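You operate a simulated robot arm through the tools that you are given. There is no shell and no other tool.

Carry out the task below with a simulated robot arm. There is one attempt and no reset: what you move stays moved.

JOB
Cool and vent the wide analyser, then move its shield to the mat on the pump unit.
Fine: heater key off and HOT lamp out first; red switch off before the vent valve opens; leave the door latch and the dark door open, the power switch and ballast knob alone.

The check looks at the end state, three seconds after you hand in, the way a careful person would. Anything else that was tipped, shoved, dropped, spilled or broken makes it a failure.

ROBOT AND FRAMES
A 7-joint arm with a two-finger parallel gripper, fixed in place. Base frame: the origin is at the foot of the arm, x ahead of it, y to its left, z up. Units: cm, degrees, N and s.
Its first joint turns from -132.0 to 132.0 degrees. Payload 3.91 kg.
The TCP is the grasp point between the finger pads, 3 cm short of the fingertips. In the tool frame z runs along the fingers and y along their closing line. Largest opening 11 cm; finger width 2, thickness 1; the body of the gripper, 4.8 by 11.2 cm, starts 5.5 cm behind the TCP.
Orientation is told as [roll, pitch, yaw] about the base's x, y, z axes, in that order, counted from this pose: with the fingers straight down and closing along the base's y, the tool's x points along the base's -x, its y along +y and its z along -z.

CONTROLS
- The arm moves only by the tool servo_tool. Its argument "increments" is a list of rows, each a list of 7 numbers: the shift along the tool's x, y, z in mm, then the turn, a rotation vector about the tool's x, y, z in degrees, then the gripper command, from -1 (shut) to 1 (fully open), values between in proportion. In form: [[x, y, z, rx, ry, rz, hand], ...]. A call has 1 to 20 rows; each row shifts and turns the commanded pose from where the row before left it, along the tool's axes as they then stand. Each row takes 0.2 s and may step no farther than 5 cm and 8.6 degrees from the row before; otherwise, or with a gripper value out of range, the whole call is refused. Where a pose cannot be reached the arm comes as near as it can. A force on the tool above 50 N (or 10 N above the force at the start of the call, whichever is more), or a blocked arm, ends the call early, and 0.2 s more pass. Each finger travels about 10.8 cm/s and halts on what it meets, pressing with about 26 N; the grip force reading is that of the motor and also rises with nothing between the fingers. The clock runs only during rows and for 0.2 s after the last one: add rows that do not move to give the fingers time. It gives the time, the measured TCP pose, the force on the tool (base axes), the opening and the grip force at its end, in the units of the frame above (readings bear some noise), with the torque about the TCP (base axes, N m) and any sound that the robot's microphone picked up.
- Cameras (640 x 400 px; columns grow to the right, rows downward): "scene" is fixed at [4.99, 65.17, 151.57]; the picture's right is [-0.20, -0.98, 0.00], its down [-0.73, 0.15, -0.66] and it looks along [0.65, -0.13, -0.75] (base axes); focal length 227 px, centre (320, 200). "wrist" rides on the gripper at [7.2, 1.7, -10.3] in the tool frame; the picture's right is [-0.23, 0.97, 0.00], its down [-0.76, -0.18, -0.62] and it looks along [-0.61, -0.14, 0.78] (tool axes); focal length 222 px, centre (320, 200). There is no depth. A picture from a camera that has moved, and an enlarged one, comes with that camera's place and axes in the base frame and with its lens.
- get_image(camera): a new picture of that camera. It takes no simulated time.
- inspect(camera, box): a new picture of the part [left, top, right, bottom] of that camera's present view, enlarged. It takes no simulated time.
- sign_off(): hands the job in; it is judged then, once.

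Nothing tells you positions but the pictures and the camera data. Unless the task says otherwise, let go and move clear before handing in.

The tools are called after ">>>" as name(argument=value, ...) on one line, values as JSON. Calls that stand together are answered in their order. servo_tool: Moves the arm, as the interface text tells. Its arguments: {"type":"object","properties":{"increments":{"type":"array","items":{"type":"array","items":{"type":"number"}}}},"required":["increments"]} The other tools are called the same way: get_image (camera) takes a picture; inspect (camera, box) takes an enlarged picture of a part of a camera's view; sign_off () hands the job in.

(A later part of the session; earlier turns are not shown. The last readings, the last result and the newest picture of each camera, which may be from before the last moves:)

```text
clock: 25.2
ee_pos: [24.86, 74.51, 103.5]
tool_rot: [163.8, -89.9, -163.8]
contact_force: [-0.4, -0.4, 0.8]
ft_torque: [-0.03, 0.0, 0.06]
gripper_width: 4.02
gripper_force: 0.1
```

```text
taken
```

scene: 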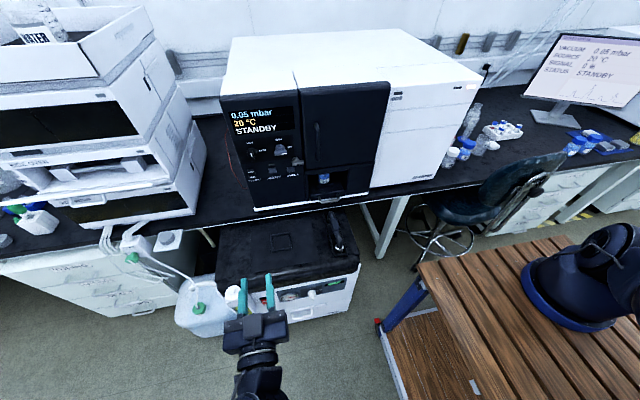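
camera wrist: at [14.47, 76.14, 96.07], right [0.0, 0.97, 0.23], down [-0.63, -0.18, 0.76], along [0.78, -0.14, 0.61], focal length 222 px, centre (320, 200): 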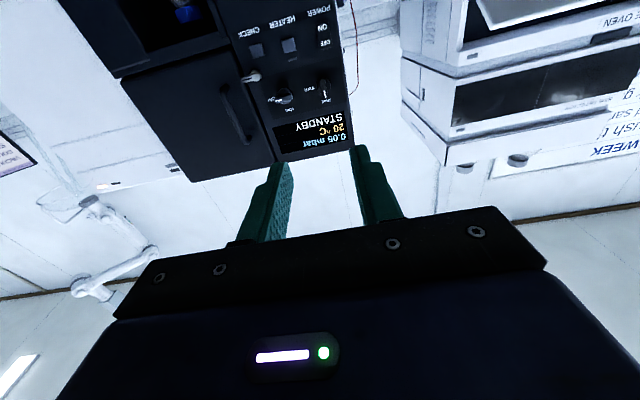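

The tool now points straight at the panel with the fingers 4 cm open. I'll move forward to about 7 cm short of the vent knob.

>>> servo_tool(increments=[[-33, 0, 0, 0, 0, 0, -0.27], [0, 0, 45, 0, 0, 0, -0.27], [0, 0, 45, 0, 0, 0, -0.27], [0, 0, 45, 0, 0, 0, -0.27], [0, 0, 45, 0, 0, 0, -0.27], [0, 0, 45, 0, 0, 0, -0.27], [0, 0, 45, 0, 0, 0, -0.27], [0, 0, 45, 0, 0, 0, -0.27]])

>>> get_image(camera="wrist")

>>> inspect(camera="wrist", box=[220, 70, 420, 195])

>>> inspect(camera="scene", box=[210, 90, 350, 210])

```text
clock: 27.0
ee_pos: [56.26, 74.68, 106.86]
tool_rot: [148.9, -90.0, -148.9]
contact_force: [-0.3, 0.8, -0.3]
ft_torque: [-0.03, -0.01, 0.01]
gripper_width: 4.06
gripper_force: 0.0
```

```text
taken
camera wrist: at [45.87, 76.23, 99.45], right [0.0, 0.97, 0.23], down [-0.62, -0.18, 0.76], along [0.78, -0.14, 0.61], focal length 222 px, centre (320, 200)
```

wrist: 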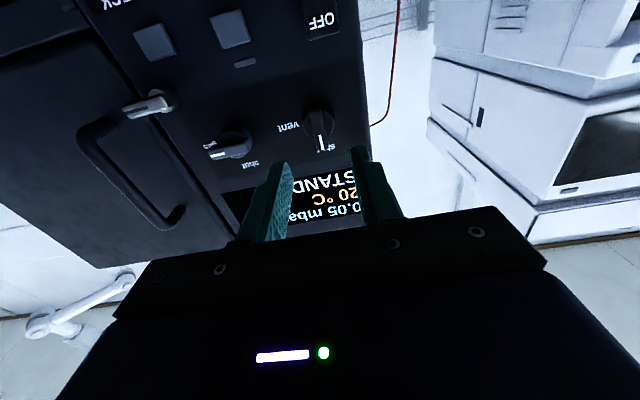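

```text
3.20 times, centred on (320, 132) of wrist
camera zoom: at [45.87, 76.23, 99.45], right [0.0, 0.97, 0.23], down [-0.62, -0.18, 0.76], along [0.78, -0.14, 0.61], focal length 711 px, centre (320, 416)
```

zoom: 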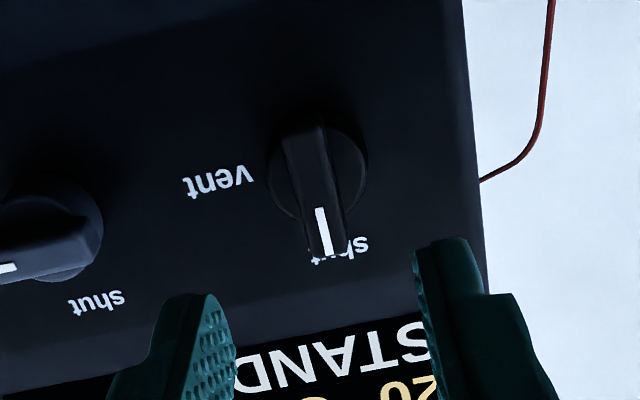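

```text
3.33 times, centred on (280, 150) of scene
camera zoom: at [4.99, 65.17, 151.57], right [-0.2, -0.98, 0.0], down [-0.73, 0.15, -0.66], along [0.65, -0.13, -0.75], focal length 758 px, centre (453, 367)
```

zoom: 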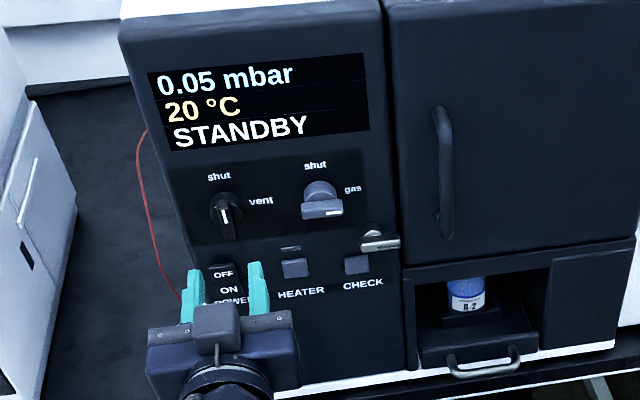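

The knob axis is near (y 74.5, z 107.1). I'll nudge to centre and advance so the fingers straddle the bar.

>>> servo_tool(increments=[[-3, -1.5, 25, 0, 0, 0, -0.27], [0, 0, 25, 0, 0, 0, -0.27], [0, 0, 15, 0, 0, 0, -0.27], [0, 0, 10, 0, 0, 0, -0.27], [0, 0, 0, 0, 0, 0, -0.27]])

>>> inspect(camera="wrist", box=[220, 70, 420, 195])

>>> inspect(camera="scene", box=[210, 110, 310, 190])

```text
clock: 28.2
ee_pos: [63.8, 74.32, 107.01]
tool_rot: [122.7, -90.1, -122.9]
contact_force: [0.8, 0.6, 0.4]
ft_torque: [0.0, 0.04, -0.01]
gripper_width: 4.02
gripper_force: 0.0
```

```text
3.20 times, centred on (320, 132) of wrist
camera zoom: at [53.53, 75.99, 99.63], right [0.0, 0.97, 0.23], down [-0.62, -0.18, 0.76], along [0.78, -0.14, 0.61], focal length 711 px, centre (320, 416)
```

zoom: 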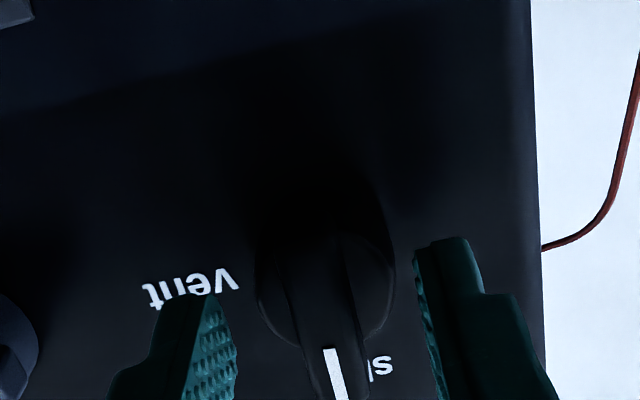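

```text
5.00 times, centred on (260, 150) of scene
camera zoom: at [4.99, 65.17, 151.57], right [-0.2, -0.98, 0.0], down [-0.73, 0.15, -0.66], along [0.65, -0.13, -0.75], focal length 1137 px, centre (620, 450)
```

zoom: 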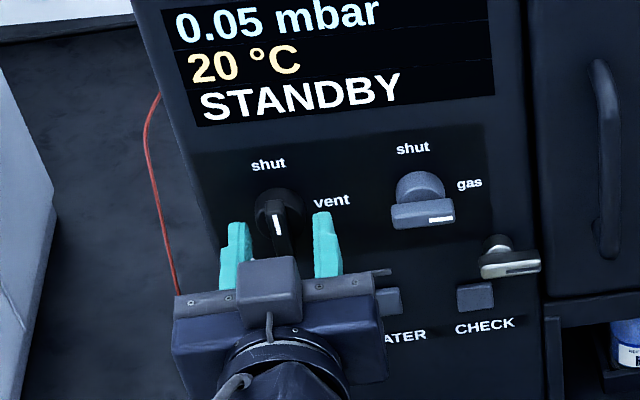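

>>> servo_tool(increments=[[0, 0, 5, 0, 0, 0, -0.27], [0, 0, 4, 0, 0, 0, -0.27], [0, 0, 0, 0, 0, 0, -0.6], [0, 0, 0, 0, 0, 0, -1], [0, 0, 0, 0, 0, 0, -1], [0, 0, 0, 0, 0, 0, -1]])

>>> inspect(camera="wrist", box=[220, 70, 420, 195])

>>> inspect(camera="scene", box=[210, 110, 310, 190])

```text
clock: 29.6
ee_pos: [64.65, 74.58, 106.96]
tool_rot: [-68.2, -90.0, 68.2]
contact_force: [3.0, 15.7, 0.9]
ft_torque: [0.01, 0.38, 0.38]
gripper_width: 3.17
gripper_force: 44.9
```

```text
3.20 times, centred on (320, 132) of wrist
camera zoom: at [54.34, 76.07, 99.63], right [0.0, 0.97, 0.23], down [-0.62, -0.18, 0.76], along [0.78, -0.14, 0.61], focal length 711 px, centre (320, 416)
```

zoom: 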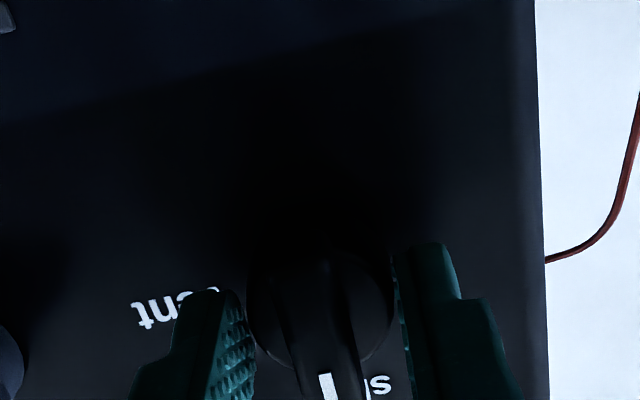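

```text
5.00 times, centred on (260, 150) of scene
camera zoom: at [4.99, 65.17, 151.57], right [-0.2, -0.98, 0.0], down [-0.73, 0.15, -0.66], along [0.65, -0.13, -0.75], focal length 1137 px, centre (620, 450)
```

zoom: 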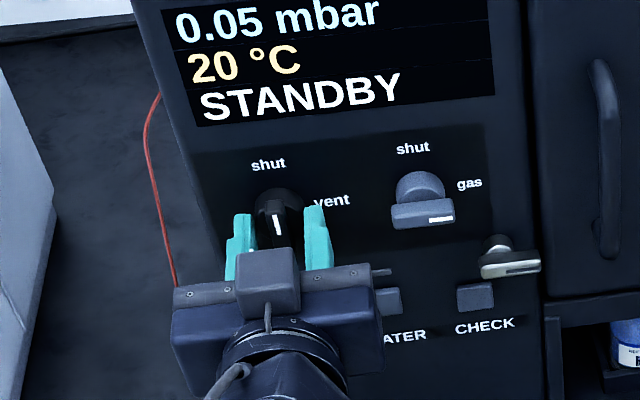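

The fingers closed on the knob's round base (3.2 cm) rather than the bar. The bar stands from x≈65.4, so I'll open, back off 8 mm and grip just the bar.

>>> servo_tool(increments=[[0, 0, 0, 0, 0, 0, -0.27], [0, 0, 0, 0, 0, 0, -0.27], [0, 1.5, -8, 0, 0, 0, -0.27], [0, 0, 0, 0, 0, 0, -0.6], [0, 0, 0, 0, 0, 0, -0.7], [0, 0, 0, 0, 0, 0, -0.8], [0, 0, 0, 0, 0, 0, -0.8]])

>>> inspect(camera="wrist", box=[220, 70, 420, 195])

>>> inspect(camera="scene", box=[210, 110, 310, 190])

```text
clock: 31.2
ee_pos: [63.96, 74.43, 106.98]
tool_rot: [-154.0, -90.0, 153.9]
contact_force: [-1.3, -2.8, -0.4]
ft_torque: [0.01, 0.0, -0.09]
gripper_width: 1.28
gripper_force: 1.4
```

```text
3.20 times, centred on (320, 132) of wrist
camera zoom: at [53.59, 76.12, 99.68], right [0.0, 0.97, 0.23], down [-0.62, -0.18, 0.76], along [0.78, -0.14, 0.61], focal length 711 px, centre (320, 416)
```

zoom: 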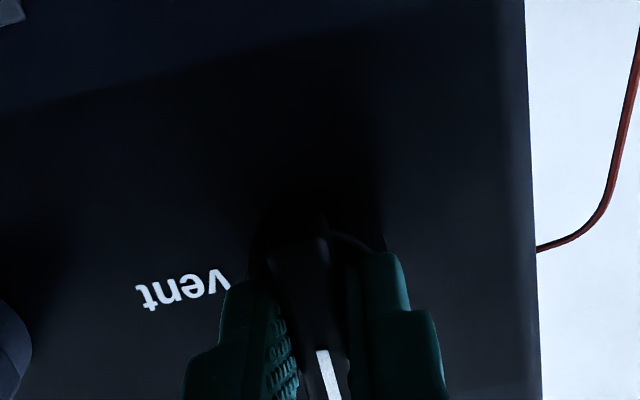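

```text
5.00 times, centred on (260, 150) of scene
camera zoom: at [4.99, 65.17, 151.57], right [-0.2, -0.98, 0.0], down [-0.73, 0.15, -0.66], along [0.65, -0.13, -0.75], focal length 1137 px, centre (620, 450)
```

zoom: 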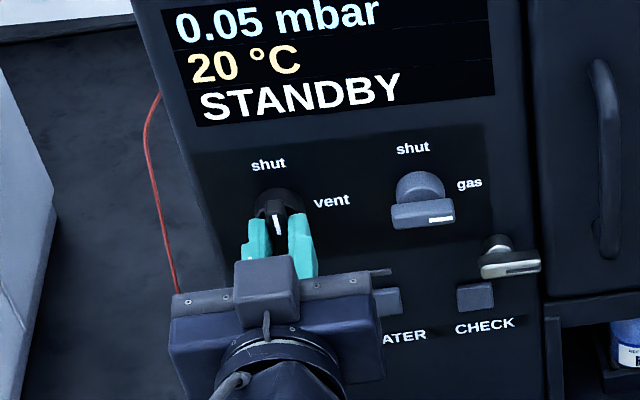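

The fingers are now on the bar (1.28 cm). I'll firm the grip and start turning towards "vent" (clockwise from the front), checking after a few steps.

>>> servo_tool(increments=[[0, 0, 0, 0, 0, 0, -1], [0, 0, 0, 0, 0, 0, -1], [0, 0, 0, 0, 0, 6, -1], [0, 0, 0, 0, 0, 6, -1], [0, 0, 0, 0, 0, 6, -1], [0, 0, 0, 0, 0, 6, -1]])

>>> inspect(camera="scene", box=[210, 110, 310, 190])

```text
clock: 32.6
ee_pos: [63.81, 74.45, 107.01]
tool_rot: [89.9, -66.0, -90.1]
contact_force: [-2.9, -7.8, -4.7]
ft_torque: [0.0, 0.15, -0.12]
gripper_width: 1.19
gripper_force: 44.9
```

```text
5.00 times, centred on (260, 150) of scene
camera zoom: at [4.99, 65.17, 151.57], right [-0.2, -0.98, 0.0], down [-0.73, 0.15, -0.66], along [0.65, -0.13, -0.75], focal length 1137 px, centre (620, 450)
```

zoom: 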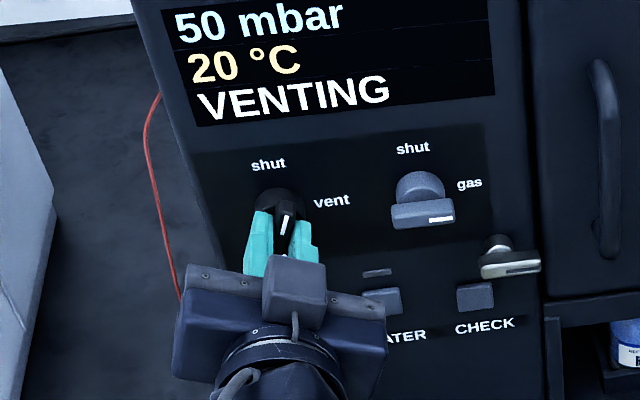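

It's turning and the display says VENTING. I'll carry on to the full "vent" position.

>>> servo_tool(increments=[[0, -1.2, 0, 0, 0, 6, -1], [0, 0, 0, 0, 0, 6, -1], [0, 0, 0, 0, 0, 6, -1], [0, 0, 0, 0, 0, 6, -1], [0, 0, 0, 0, 0, 6, -1], [0, 0, 0, 0, 0, 6, -1], [0, 0, 0, 0, 0, 6, -1]])

>>> inspect(camera="scene", box=[210, 110, 310, 190])

```text
clock: 34.2
ee_pos: [63.79, 74.46, 106.94]
tool_rot: [90.0, -23.8, -90.0]
contact_force: [14.4, 17.6, 17.5]
ft_torque: [0.01, -0.26, 0.77]
gripper_width: 1.21
gripper_force: 45.1
```

```text
5.00 times, centred on (260, 150) of scene
camera zoom: at [4.99, 65.17, 151.57], right [-0.2, -0.98, 0.0], down [-0.73, 0.15, -0.66], along [0.65, -0.13, -0.75], focal length 1137 px, centre (620, 450)
```

zoom: 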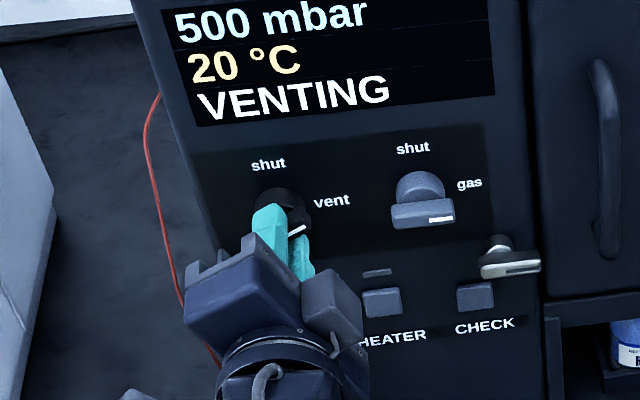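

>>> servo_tool(increments=[[0.8, 2, -0.5, 0, 0, 0, -1], [0, 0, 0, 0, 0, 6, -1], [0, 0, 0, 0, 0, 6, -1], [0, 0, 0, 0, 0, 6, -1], [0, 0, 0, 0, 0, 6, -1]])

>>> inspect(camera="scene", box=[210, 110, 310, 190])

```text
clock: 35.4
ee_pos: [63.91, 74.5, 107.02]
tool_rot: [90.0, 0.1, -90.1]
contact_force: [-4.1, -11.7, -7.2]
ft_torque: [-0.02, -0.01, -0.06]
gripper_width: 1.2
gripper_force: 44.8
```

```text
5.00 times, centred on (260, 150) of scene
camera zoom: at [4.99, 65.17, 151.57], right [-0.2, -0.98, 0.0], down [-0.73, 0.15, -0.66], along [0.65, -0.13, -0.75], focal length 1137 px, centre (620, 450)
```

zoom: 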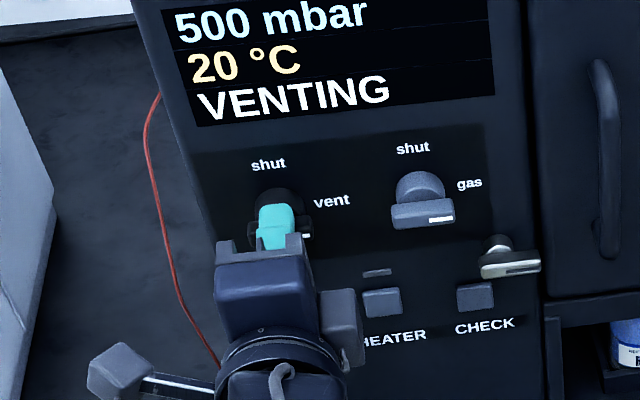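

The tool has turned a full 90°. I'll release the knob, back straight out and check.

>>> servo_tool(increments=[[0, 0, 0, 0, 0, 0, -0.4], [0, 0, 0, 0, 0, 0, -0.4], [0, 0, -20, 0, 0, 0, -0.4], [0, 0, -45, 0, 0, 0, -0.4], [0, 0, -45, 0, 0, 0, -0.4]])

>>> inspect(camera="scene", box=[210, 90, 410, 215])

>>> get_image(camera="wrist")

```text
clock: 36.6
ee_pos: [52.89, 74.53, 107.22]
tool_rot: [90.0, 0.0, -90.1]
contact_force: [0.4, -0.4, -1.1]
ft_torque: [-0.02, 0.04, 0.04]
gripper_width: 3.32
gripper_force: 0.1
```

```text
3.20 times, centred on (310, 152) of scene
camera zoom: at [4.99, 65.17, 151.57], right [-0.2, -0.98, 0.0], down [-0.73, 0.15, -0.66], along [0.65, -0.13, -0.75], focal length 728 px, centre (352, 352)
```

zoom: 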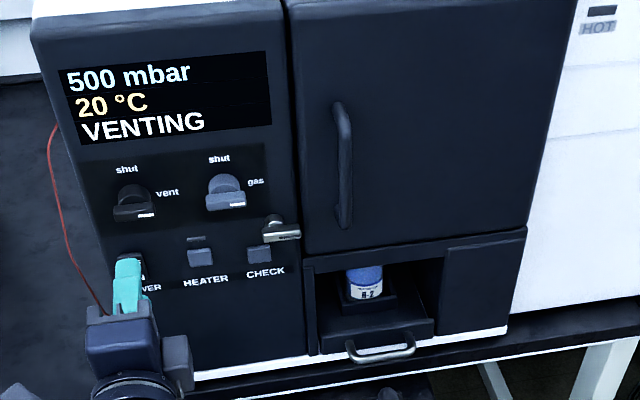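

```text
taken
camera wrist: at [42.56, 81.74, 108.76], right [0.0, -0.23, 0.97], down [-0.62, -0.76, -0.18], along [0.78, -0.61, -0.14], focal length 222 px, centre (320, 200)
```

wrist: 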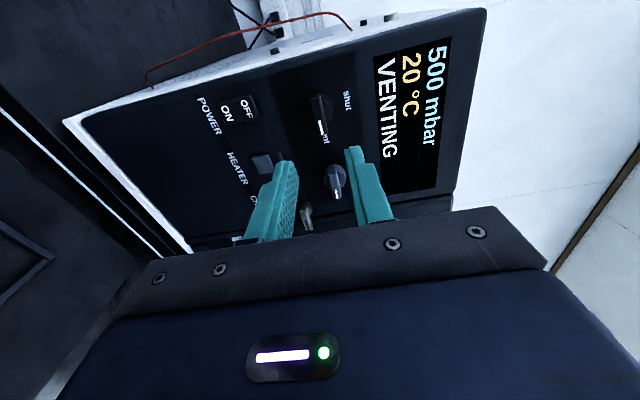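

The vent knob now points at "vent" and the pressure is at 500 mbar and rising. I'll shift across in front of the latch and take a closer look.

>>> servo_tool(increments=[[0, 0, -45, 0, 0, 0, -0.4], [-45, -19, 0, 0, 0, 0, -0.4], [-45, -19, 0, 0, 0, 0, -0.4], [-45, -19, 0, 0, 0, 0, -0.4]])

>>> get_image(camera="wrist")

>>> inspect(camera="wrist", box=[240, 70, 400, 170])

>>> inspect(camera="scene", box=[280, 130, 340, 180])

>>> inspect(camera="scene", box=[210, 90, 410, 215])

```text
clock: 37.6
ee_pos: [48.29, 61.08, 101.26]
tool_rot: [90.0, 0.0, -90.1]
contact_force: [0.1, 0.6, 0.4]
ft_torque: [0.02, 0.06, 0.02]
gripper_width: 3.32
gripper_force: 0.1
```

```text
taken
camera wrist: at [38.01, 68.24, 102.95], right [0.0, -0.23, 0.97], down [-0.62, -0.76, -0.18], along [0.78, -0.61, -0.14], focal length 222 px, centre (320, 200)
```

wrist: 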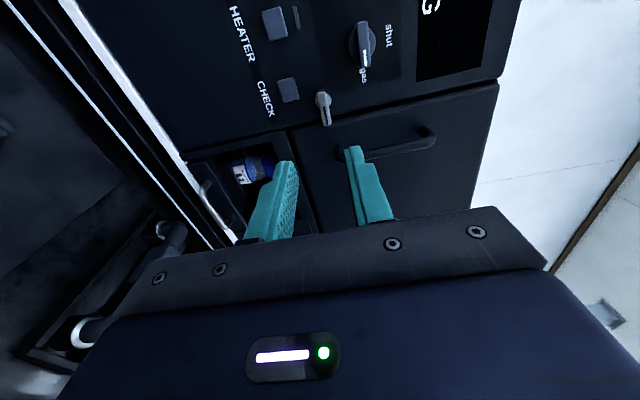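

```text
4.00 times, centred on (320, 120) of wrist
camera zoom: at [38.01, 68.24, 102.95], right [0.0, -0.23, 0.97], down [-0.62, -0.76, -0.18], along [0.78, -0.61, -0.14], focal length 888 px, centre (320, 520)
```

zoom: 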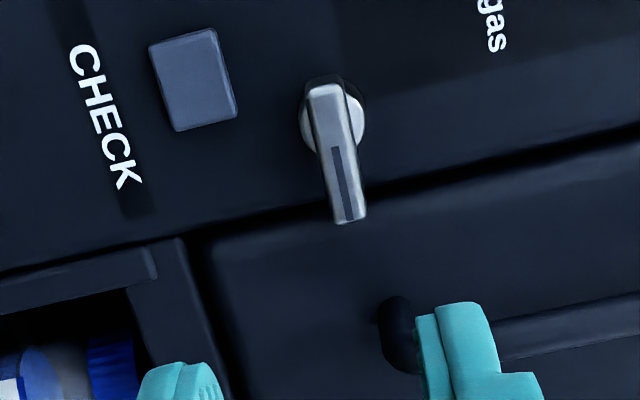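

```text
8.00 times, centred on (310, 155) of scene
camera zoom: at [4.99, 65.17, 151.57], right [-0.2, -0.98, 0.0], down [-0.73, 0.15, -0.66], along [0.65, -0.13, -0.75], focal length 1819 px, centre (400, 560)
```

zoom: 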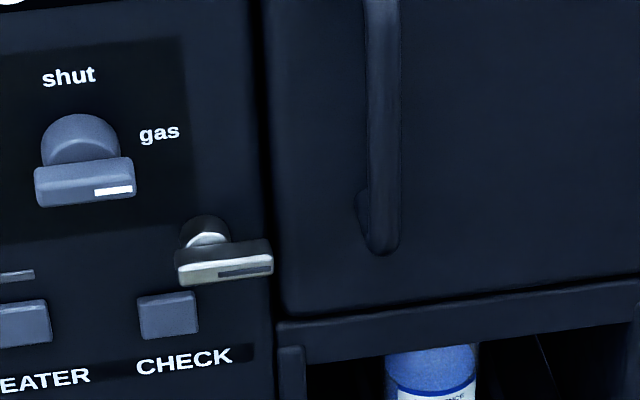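

```text
3.20 times, centred on (310, 152) of scene
camera zoom: at [4.99, 65.17, 151.57], right [-0.2, -0.98, 0.0], down [-0.73, 0.15, -0.66], along [0.65, -0.13, -0.75], focal length 728 px, centre (352, 352)
```

zoom: 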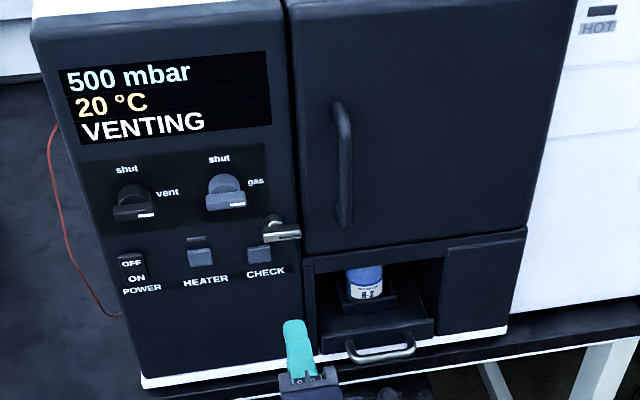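

The latch lever runs from its pivot near (y 61.2, z 101.7) to its tip near y 58.4, with its front at x≈65.8. I'll approach with the fingers straddling it vertically while venting finishes.

>>> servo_tool(increments=[[0, 4, 40, 0, 0, 0, -0.4], [0, 0, 40, 0, 0, 0, -0.4], [0, 0, 30, 0, 0, 0, -0.4], [0, 0, 20, 0, 0, 0, -0.4], [0, 0, 0, 0, 0, 0, -0.4], [0, 0, 0, 0, 0, 0, -0.4], [0, 0, 0, 0, 0, 0, -0.4], [0, 0, 0, 0, 0, 0, -0.4], [0, 0, 0, 0, 0, 0, -0.4], [0, 0, 0, 0, 0, 0, -0.4], [0, 0, 0, 0, 0, 0, -0.4], [0, 0, 0, 0, 0, 0, -0.4], [0, 0, 0, 0, 0, 0, -0.4], [0, 0, 0, 0, 0, 0, -0.4], [0, 0, 0, 0, 0, 0, -0.4]])

>>> inspect(camera="wrist", box=[240, 70, 400, 170])

>>> inspect(camera="scene", box=[210, 90, 410, 215])

>>> inspect(camera="scene", box=[280, 130, 340, 180])

```text
clock: 40.8
ee_pos: [61.32, 61.12, 101.87]
tool_rot: [89.9, 0.0, -90.0]
contact_force: [0.2, -0.1, -0.4]
ft_torque: [0.04, -0.02, 0.01]
gripper_width: 3.29
gripper_force: 0.1
```

```text
4.00 times, centred on (320, 120) of wrist
camera zoom: at [51.03, 68.28, 103.39], right [0.0, -0.23, 0.97], down [-0.62, -0.76, -0.18], along [0.78, -0.61, -0.14], focal length 888 px, centre (320, 520)
```

zoom: 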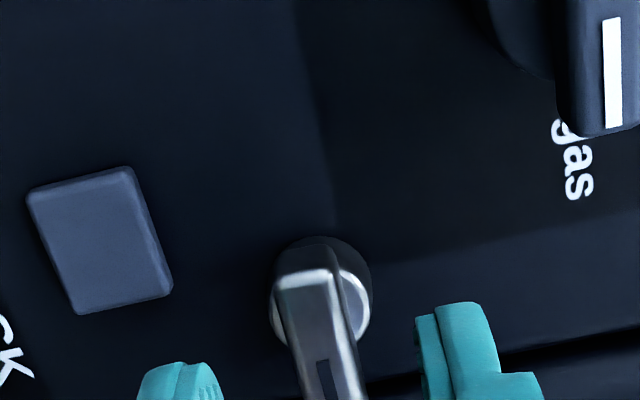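

```text
3.20 times, centred on (310, 152) of scene
camera zoom: at [4.99, 65.17, 151.57], right [-0.2, -0.98, 0.0], down [-0.73, 0.15, -0.66], along [0.65, -0.13, -0.75], focal length 728 px, centre (352, 352)
```

zoom: 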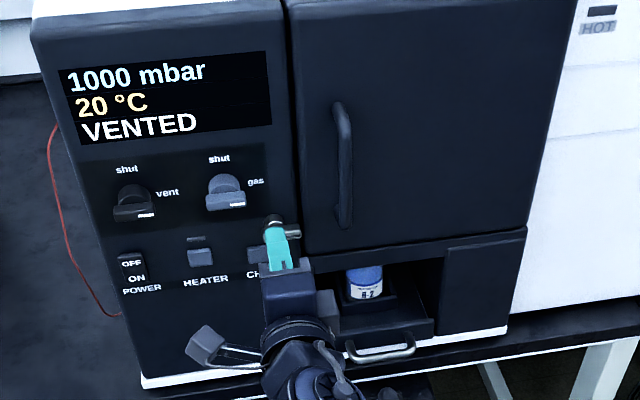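

```text
8.00 times, centred on (310, 155) of scene
camera zoom: at [4.99, 65.17, 151.57], right [-0.2, -0.98, 0.0], down [-0.73, 0.15, -0.66], along [0.65, -0.13, -0.75], focal length 1819 px, centre (400, 560)
```

zoom: 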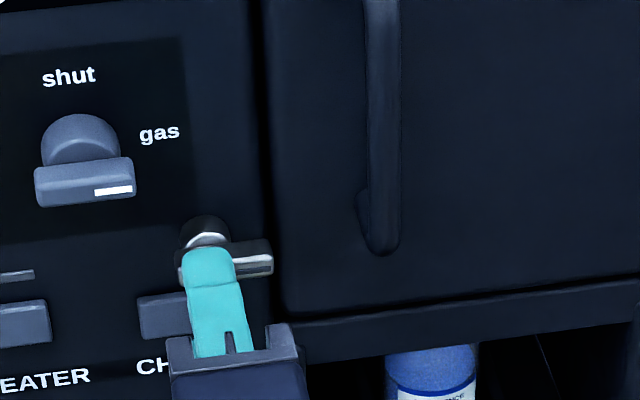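

The display says VENTED at 1000 mbar. I'll advance and grip the latch lever.

>>> servo_tool(increments=[[0, 0, 12, 0, 0, 0, -0.4], [0, 0, 11, 0, 0, 0, -0.4], [0, 0, 0, 0, 0, 0, -0.6], [0, 0, 0, 0, 0, 0, -0.75], [0, 0, 0, 0, 0, 0, -0.85], [0, 0, 0, 0, 0, 0, -1], [0, 0, 0, 0, 0, 0, -1]])

>>> inspect(camera="wrist", box=[240, 70, 400, 170])

>>> inspect(camera="scene", box=[280, 130, 340, 180])

```text
clock: 42.4
ee_pos: [63.71, 61.03, 101.77]
tool_rot: [89.9, -0.1, -90.1]
contact_force: [-9.5, -5.5, -22.9]
ft_torque: [0.07, 0.55, 0.39]
gripper_width: 1.17
gripper_force: 44.2
```

```text
4.00 times, centred on (320, 120) of wrist
camera zoom: at [53.37, 68.26, 103.32], right [0.0, -0.23, 0.97], down [-0.62, -0.76, -0.18], along [0.78, -0.61, -0.14], focal length 888 px, centre (320, 520)
```

zoom: 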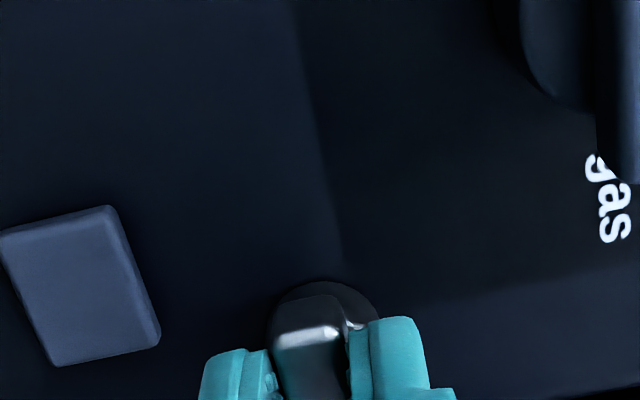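

```text
8.00 times, centred on (310, 155) of scene
camera zoom: at [4.99, 65.17, 151.57], right [-0.2, -0.98, 0.0], down [-0.73, 0.15, -0.66], along [0.65, -0.13, -0.75], focal length 1819 px, centre (400, 560)
```

zoom: 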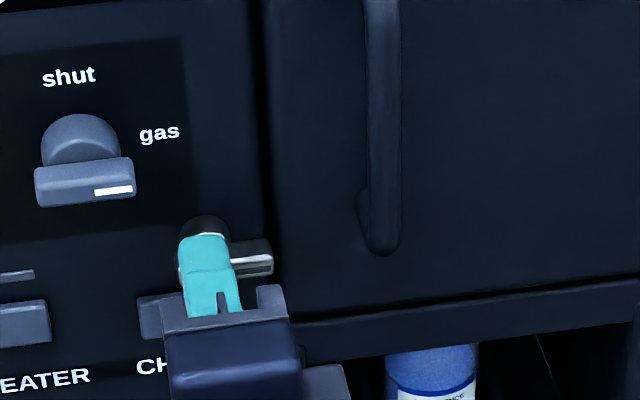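

Gripped at 1.17 cm with a slight downward bias. I'll ease that and try turning the lever a little upward.

>>> servo_tool(increments=[[0, -2, 0, 0, 0, 0, -1], [0, 0, 0, 0, 0, -5, -1], [0, 0, 0, 0, 0, -5, -1]])

>>> inspect(camera="scene", box=[280, 130, 340, 180])

```text
clock: 43.2
ee_pos: [63.81, 61.16, 101.61]
tool_rot: [90.0, -10.1, -90.0]
contact_force: [4.7, 4.0, -6.9]
ft_torque: [0.07, 0.02, -0.72]
gripper_width: 1.19
gripper_force: 44.6
```

```text
8.00 times, centred on (310, 155) of scene
camera zoom: at [4.99, 65.17, 151.57], right [-0.2, -0.98, 0.0], down [-0.73, 0.15, -0.66], along [0.65, -0.13, -0.75], focal length 1819 px, centre (400, 560)
```

zoom: 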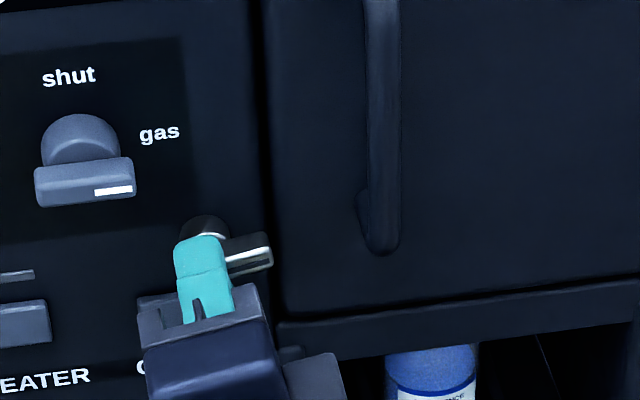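

The lever turns freely upward (low torque), so I'll continue towards vertical.

>>> servo_tool(increments=[[0, 0, 0, 0, 0, -6, -1], [0, 0, 0, 0, 0, -6, -1], [0, 0, 0, 0, 0, -6, -1], [0, 0, 0, 0, 0, -6, -1], [0, 0, 0, 0, 0, -6, -1], [0, 0, 0, 0, 0, -6, -1]])

>>> inspect(camera="scene", box=[280, 130, 340, 180])

```text
clock: 44.6
ee_pos: [63.72, 61.08, 101.46]
tool_rot: [89.9, -46.1, -89.9]
contact_force: [-10.5, -12.4, -19.3]
ft_torque: [0.11, 0.39, -0.37]
gripper_width: 1.2
gripper_force: 44.7
```

```text
8.00 times, centred on (310, 155) of scene
camera zoom: at [4.99, 65.17, 151.57], right [-0.2, -0.98, 0.0], down [-0.73, 0.15, -0.66], along [0.65, -0.13, -0.75], focal length 1819 px, centre (400, 560)
```

zoom: 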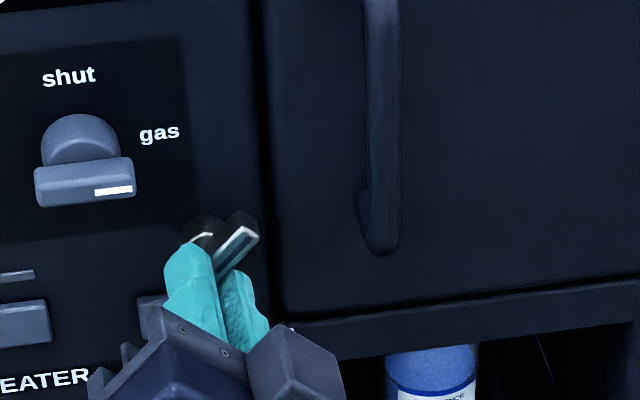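

>>> servo_tool(increments=[[0, -2, 0, 0, 0, -6, -1], [0, 0, 0, 0, 0, -6, -1], [0, 0, 0, 0, 0, -6, -1], [0, 0, 0, 0, 0, -6, -1], [0, 0, 0, 0, 0, -6, -1], [0, 0, 0, 0, 0, -7, -1], [0, 0, 0, 0, 0, -7, -1]])

>>> inspect(camera="scene", box=[280, 130, 340, 180])

```text
clock: 46.2
ee_pos: [63.68, 60.67, 101.39]
tool_rot: [-46.2, -89.9, 46.0]
contact_force: [-15.8, -22.7, -23.6]
ft_torque: [0.2, 0.67, -0.56]
gripper_width: 1.2
gripper_force: 44.9
```

```text
8.00 times, centred on (310, 155) of scene
camera zoom: at [4.99, 65.17, 151.57], right [-0.2, -0.98, 0.0], down [-0.73, 0.15, -0.66], along [0.65, -0.13, -0.75], focal length 1819 px, centre (400, 560)
```

zoom: 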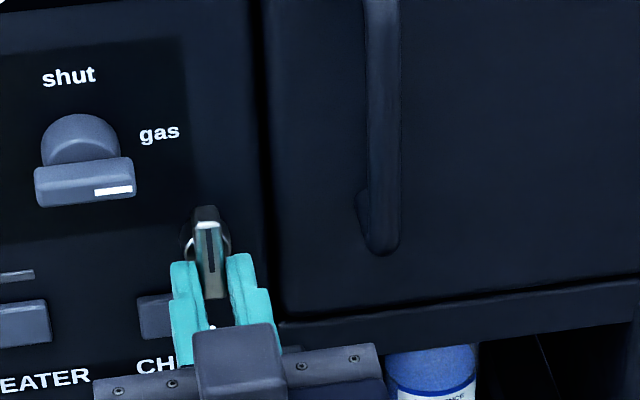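

The latch lever is upright. I'll release, back off, and check it stays.

>>> servo_tool(increments=[[0, 0, 0, 0, 0, 0, -0.4], [0, 0, 0, 0, 0, 0, -0.4], [0, 0, -20, 0, 0, 0, -0.4], [0, 0, -45, 0, 0, 0, -0.4], [0, 0, -35, 0, 0, 0, -0.4], [0, 0, 0, 0, 0, 0, -0.4]])

>>> get_image(camera="wrist")

>>> inspect(camera="scene", box=[220, 60, 420, 215])

```text
clock: 47.6
ee_pos: [53.66, 60.88, 101.52]
tool_rot: [167.1, -90.0, -167.2]
contact_force: [-0.6, 0.0, -0.8]
ft_torque: [-0.01, -0.03, -0.04]
gripper_width: 3.29
gripper_force: 0.0
```

```text
taken
camera wrist: at [43.38, 62.52, 94.15], right [0.0, 0.97, 0.23], down [-0.62, -0.18, 0.76], along [0.78, -0.14, 0.61], focal length 222 px, centre (320, 200)
```

wrist: 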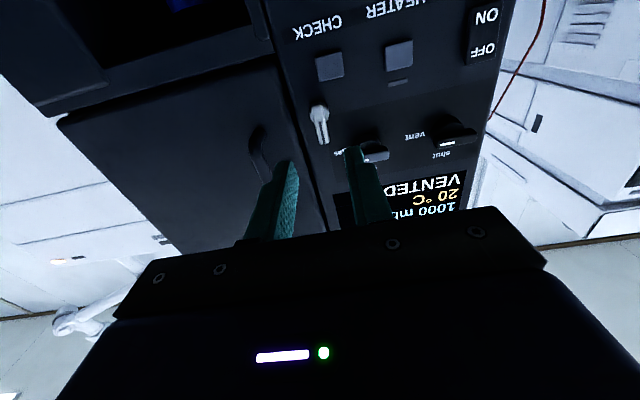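

```text
2.58 times, centred on (320, 138) of scene
camera zoom: at [4.99, 65.17, 151.57], right [-0.2, -0.98, 0.0], down [-0.73, 0.15, -0.66], along [0.65, -0.13, -0.75], focal length 587 px, centre (320, 361)
```

zoom: 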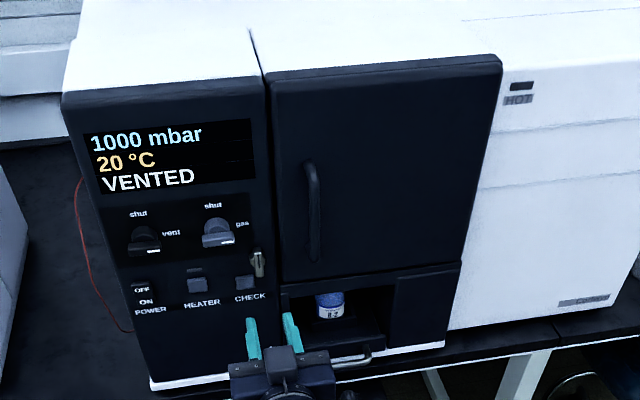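

>>> servo_tool(increments=[[-33, -35, 0, 0, 0, 0, -0.2], [-32, -35, 0, 0, 0, 0, -0.2], [0, 0, 0, 0, 0, 0, -0.2]])

>>> get_image(camera="wrist")

>>> inspect(camera="wrist", box=[220, 50, 420, 175])

>>> inspect(camera="scene", box=[270, 100, 370, 175])

```text
clock: 48.4
ee_pos: [53.73, 53.9, 107.93]
tool_rot: [-123.3, -90.0, 123.2]
contact_force: [-1.0, 0.6, 0.2]
ft_torque: [0.01, 0.01, 0.02]
gripper_width: 4.38
gripper_force: 0.0
```

```text
taken
camera wrist: at [43.39, 55.52, 100.6], right [0.0, 0.97, 0.23], down [-0.62, -0.18, 0.76], along [0.78, -0.14, 0.61], focal length 222 px, centre (320, 200)
```

wrist: 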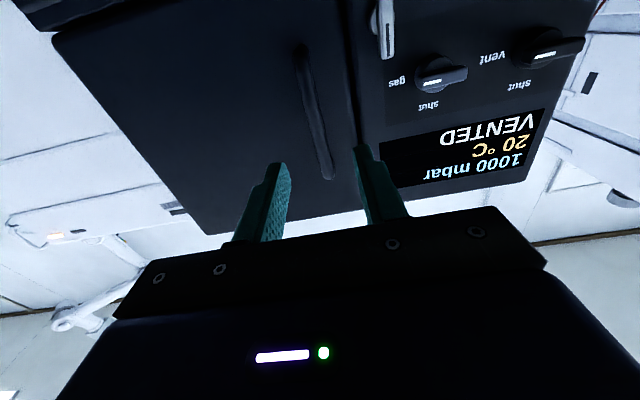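

```text
3.20 times, centred on (320, 112) of wrist
camera zoom: at [43.39, 55.52, 100.6], right [0.0, 0.97, 0.23], down [-0.62, -0.18, 0.76], along [0.78, -0.14, 0.61], focal length 711 px, centre (320, 480)
```

zoom: 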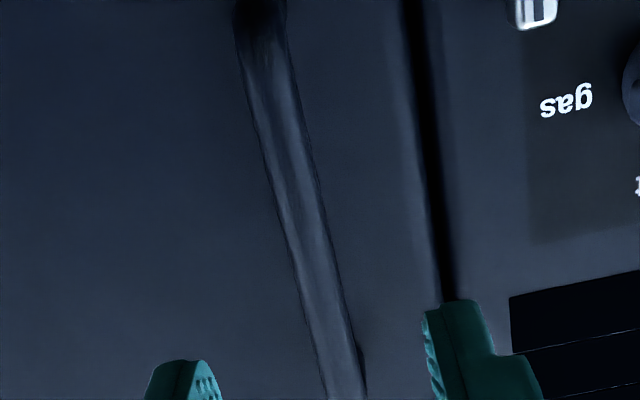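

```text
5.33 times, centred on (320, 138) of scene
camera zoom: at [4.99, 65.17, 151.57], right [-0.2, -0.98, 0.0], down [-0.73, 0.15, -0.66], along [0.65, -0.13, -0.75], focal length 1213 px, centre (320, 533)
```

zoom: 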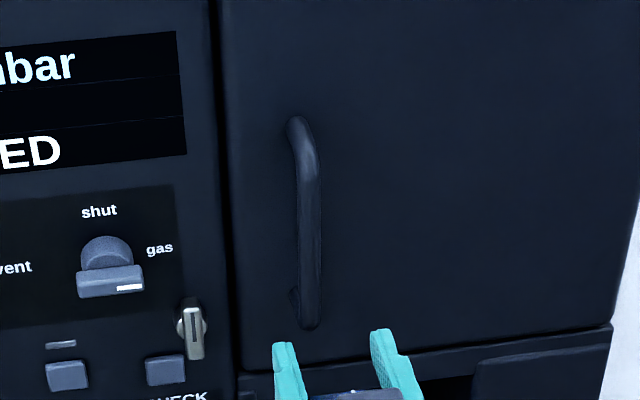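

The handle bar is at about (65.3–66.7, 53.6), z 102–114. I'll advance and grip it at mid-height.

>>> servo_tool(increments=[[0, -3, 40, 0, 0, 0, -0.3], [0, 0, 40, 0, 0, 0, -0.3], [0, 0, 20, 0, 0, 0, -0.3], [0, 0, 10, 0, 0, 0, -0.3], [0, 0, 0, 0, 0, 0, -0.6], [0, 0, 0, 0, 0, 0, -0.8], [0, 0, 0, 0, 0, 0, -1], [0, 0, 0, 0, 0, 0, -1], [0, 0, 0, 0, 0, 0, -1]])

>>> get_image(camera="wrist")

>>> inspect(camera="scene", box=[270, 100, 370, 175])

```text
clock: 50.4
ee_pos: [64.69, 53.46, 107.95]
tool_rot: [40.8, -89.9, -40.9]
contact_force: [0.3, -21.2, -3.1]
ft_torque: [-0.05, -0.15, -0.12]
gripper_width: 1.34
gripper_force: 45.2
```

```text
taken
camera wrist: at [54.41, 55.11, 100.63], right [0.0, 0.97, 0.23], down [-0.62, -0.18, 0.76], along [0.78, -0.14, 0.61], focal length 222 px, centre (320, 200)
```

wrist: 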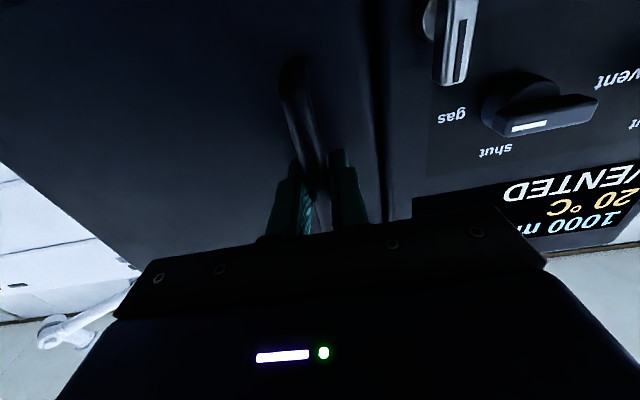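

```text
5.33 times, centred on (320, 138) of scene
camera zoom: at [4.99, 65.17, 151.57], right [-0.2, -0.98, 0.0], down [-0.73, 0.15, -0.66], along [0.65, -0.13, -0.75], focal length 1213 px, centre (320, 533)
```

zoom: 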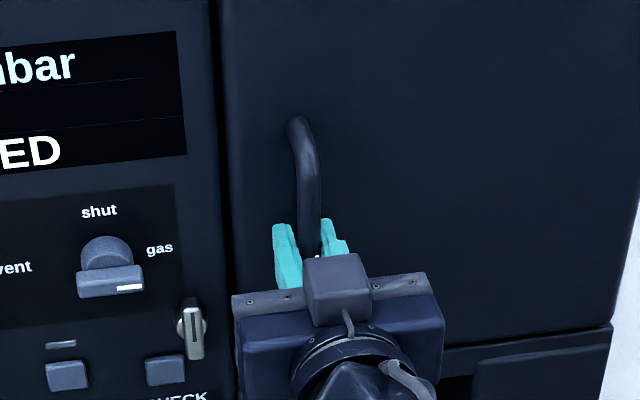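

The handle is held. Now I'll swing the door open on an arc about its right-hand hinge, starting gently.

>>> servo_tool(increments=[[0, -2, 0, 0, 0, 0, -1], [0, -3.3, -11.7, -3, 0, 0, -1], [0, -3.3, -11.7, -3, 0, 0, -1]])

>>> get_image(camera="scene")

```text
clock: 51.2
ee_pos: [62.31, 52.68, 107.99]
tool_rot: [150.4, -90.0, -144.4]
contact_force: [0.9, -0.1, 2.5]
ft_torque: [-0.08, 1.15, -0.01]
gripper_width: 1.35
gripper_force: 44.6
```

```text
taken
```

scene: 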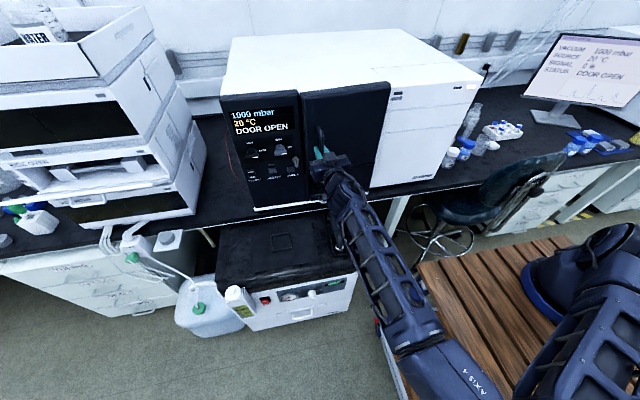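

The display reads DOOR OPEN and the forces are low. Continuing the arc.

>>> servo_tool(increments=[[0, -5.5, -19.4, -5, 0, 0, -1], [0, -5.5, -19.4, -5, 0, 0, -1], [0, -5.5, -19.4, -5, 0, 0, -1], [0, -5.5, -19.4, -5, 0, 0, -1], [0, -5.5, -19.4, -5, 0, 0, -1]])

>>> get_image(camera="scene")

>>> get_image(camera="wrist")

```text
clock: 52.4
ee_pos: [53.61, 47.56, 107.96]
tool_rot: [-150.2, -89.9, -178.7]
contact_force: [-16.1, 19.0, 13.9]
ft_torque: [-0.19, 0.6, 0.1]
gripper_width: 1.39
gripper_force: 45.5
```

```text
taken
```

scene: 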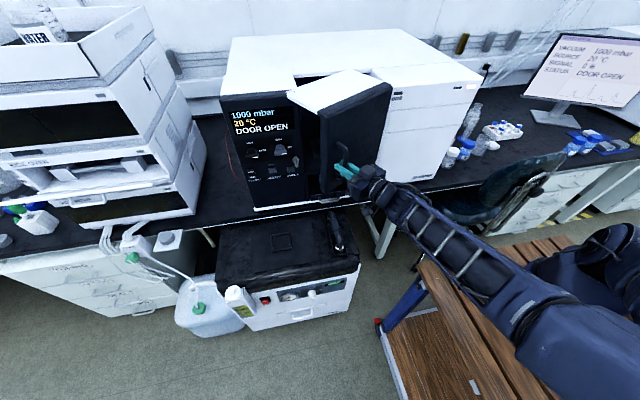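

```text
taken
camera wrist: at [43.94, 43.57, 100.6], right [-0.5, 0.83, 0.23], down [-0.44, -0.47, 0.76], along [0.74, 0.28, 0.61], focal length 222 px, centre (320, 200)
```

wrist: 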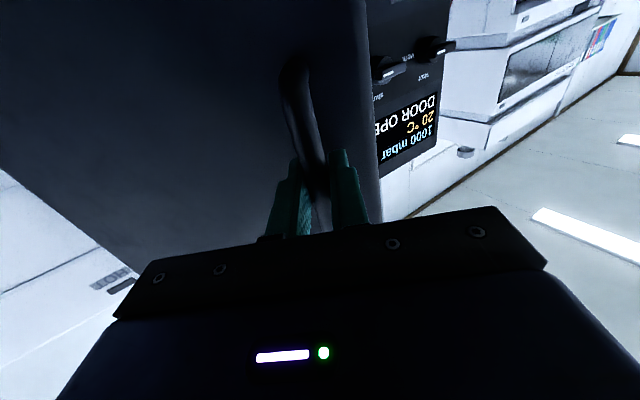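

The door is about 30° open. The force is radially outward, so my arc is slightly tight; I'll relax it and continue.

>>> servo_tool(increments=[[-1, 3, 0, 0, 0, 0, -1], [0, -4.5, -19.4, -5, 0, 0, -1], [0, -4.5, -19.4, -5, 0, 0, -1], [0, -4.5, -19.4, -5, 0, 0, -1]])

>>> get_image(camera="scene")

```text
clock: 53.4
ee_pos: [49.94, 43.14, 108.05]
tool_rot: [15.8, -89.8, 30.0]
contact_force: [8.3, -6.6, -6.2]
ft_torque: [-0.36, 0.45, -0.01]
gripper_width: 1.37
gripper_force: 45.3
```

```text
taken
```

scene: 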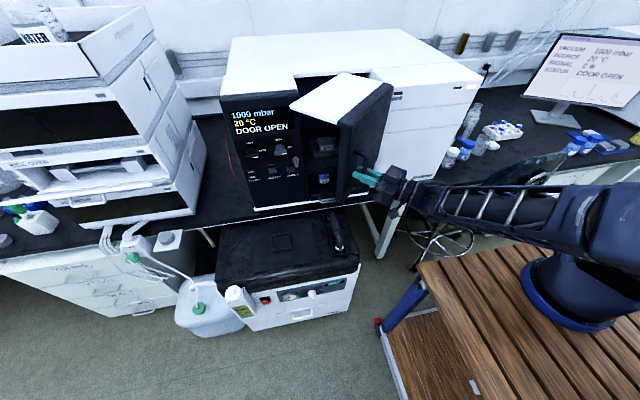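

>>> servo_tool(increments=[[0, -4.8, -19.4, -5, 0, 0, -1], [0, -4.8, -19.4, -5, 0, 0, -1], [0, -4.8, -19.4, -5, 0, 0, -1]])

>>> get_image(camera="scene")

>>> inspect(camera="scene", box=[280, 60, 420, 210])

```text
clock: 54.4
ee_pos: [48.24, 39.67, 108.09]
tool_rot: [5.2, -89.7, 56.5]
contact_force: [-5.4, 3.6, 0.2]
ft_torque: [0.18, -0.05, 0.07]
gripper_width: 1.37
gripper_force: 44.5
out of reach, approached as far as the arm can: row 2, 3
stopped in row 3: the force on the tool passed its limit at 53 N (the readings are from after the stop); the commanded pose is now the measured one
```

```text
taken
```

scene: 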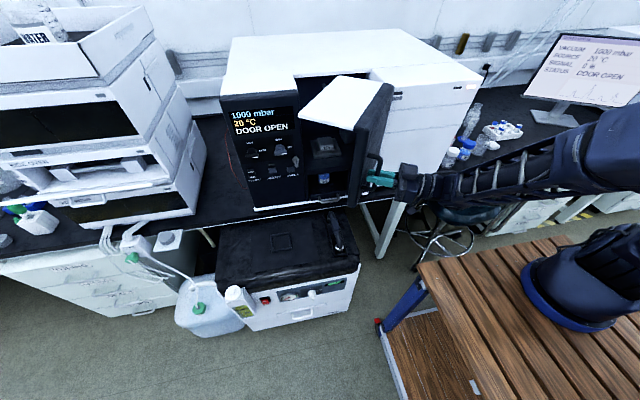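

```text
2.67 times, centred on (350, 135) of scene
camera zoom: at [4.99, 65.17, 151.57], right [-0.2, -0.98, 0.0], down [-0.73, 0.15, -0.66], along [0.65, -0.13, -0.75], focal length 606 px, centre (240, 373)
```

zoom: 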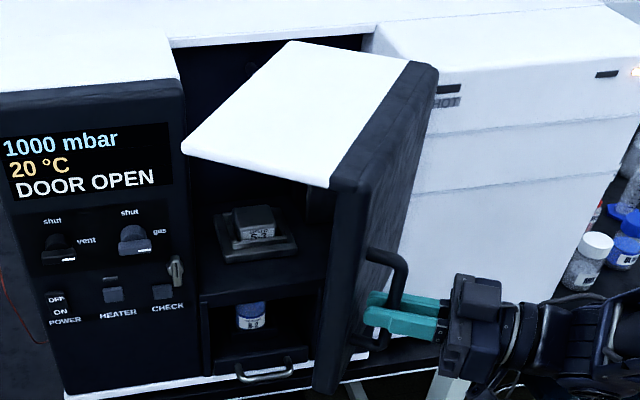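

The door is about 57° open and carries its own white top cover, so the chamber is open above. A block sits on a tray inside. I'll take a closer look at it before releasing the handle.

>>> inspect(camera="scene", box=[300, 120, 360, 165])

>>> get_image(camera="wrist")

```text
8.89 times, centred on (330, 142) of scene
camera zoom: at [4.99, 65.17, 151.57], right [-0.2, -0.98, 0.0], down [-0.73, 0.15, -0.66], along [0.65, -0.13, -0.75], focal length 2021 px, centre (231, 711)
```

zoom: 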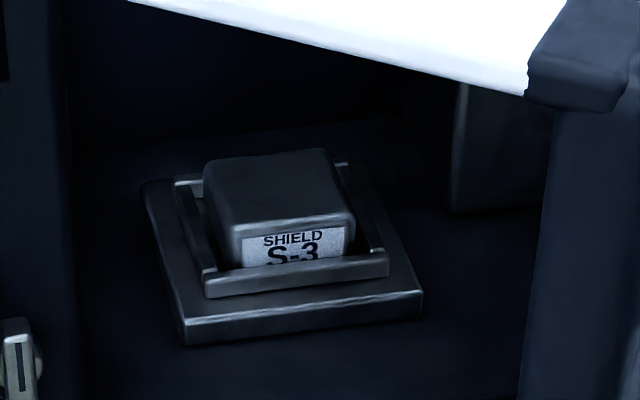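

```text
taken
camera wrist: at [41.75, 31.25, 100.72], right [-0.86, 0.46, 0.23], down [-0.14, -0.63, 0.76], along [0.5, 0.62, 0.6], focal length 222 px, centre (320, 200)
```

wrist: 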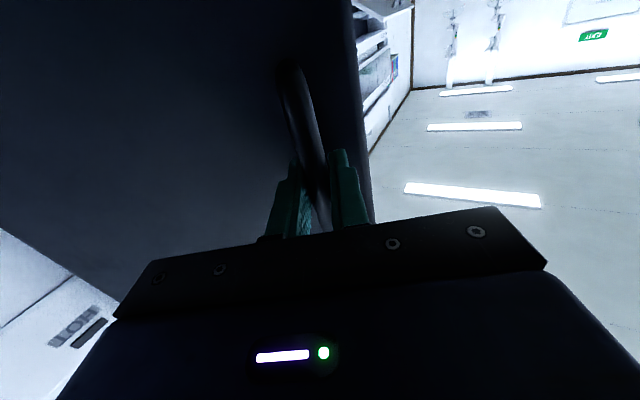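

The shield (S-3) is a small block seated in a square frame on a pedestal; the mat has a matching frame. The arm is at its reach limit here, so I'll release the handle and back away, then push the door further from inside.

>>> servo_tool(increments=[[0, 0, 0, 0, 0, 0, 0], [0, 0, 0, 0, 0, 0, 0.2], [0, 0, 0, 0, 0, 0, 0.2], [0, 0, -10, 0, 0, 0, 0.2], [0, 0, -10, 2, 0, 0, 0.2], [0, 0, -10, 2, 0, 0, 0.2], [0, 0, -10, 2, 0, 0, 0.2]])

>>> get_image(camera="scene")

>>> get_image(camera="wrist")

```text
clock: 56.0
ee_pos: [48.78, 39.71, 108.35]
tool_rot: [-6.5, -89.7, 62.0]
contact_force: [0.7, 0.1, -0.4]
ft_torque: [-0.03, 0.01, 0.03]
gripper_width: 6.62
gripper_force: 0.1
out of reach, approached as far as the arm can: row 4, 5, 6, 7
```

```text
taken
```

scene: 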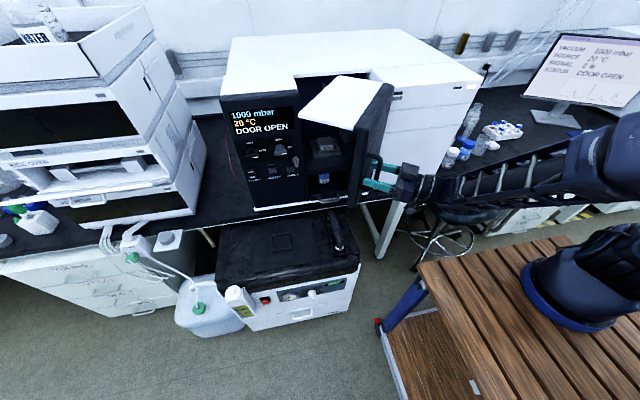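

```text
taken
camera wrist: at [41.46, 31.9, 101.05], right [-0.8, 0.55, 0.23], down [-0.2, -0.61, 0.76], along [0.56, 0.57, 0.6], focal length 222 px, centre (320, 200)
```

wrist: 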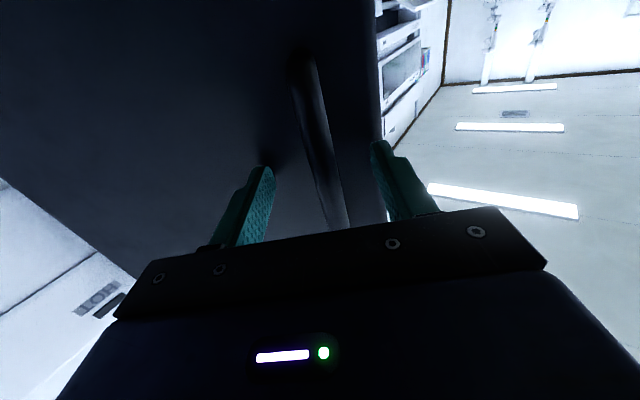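

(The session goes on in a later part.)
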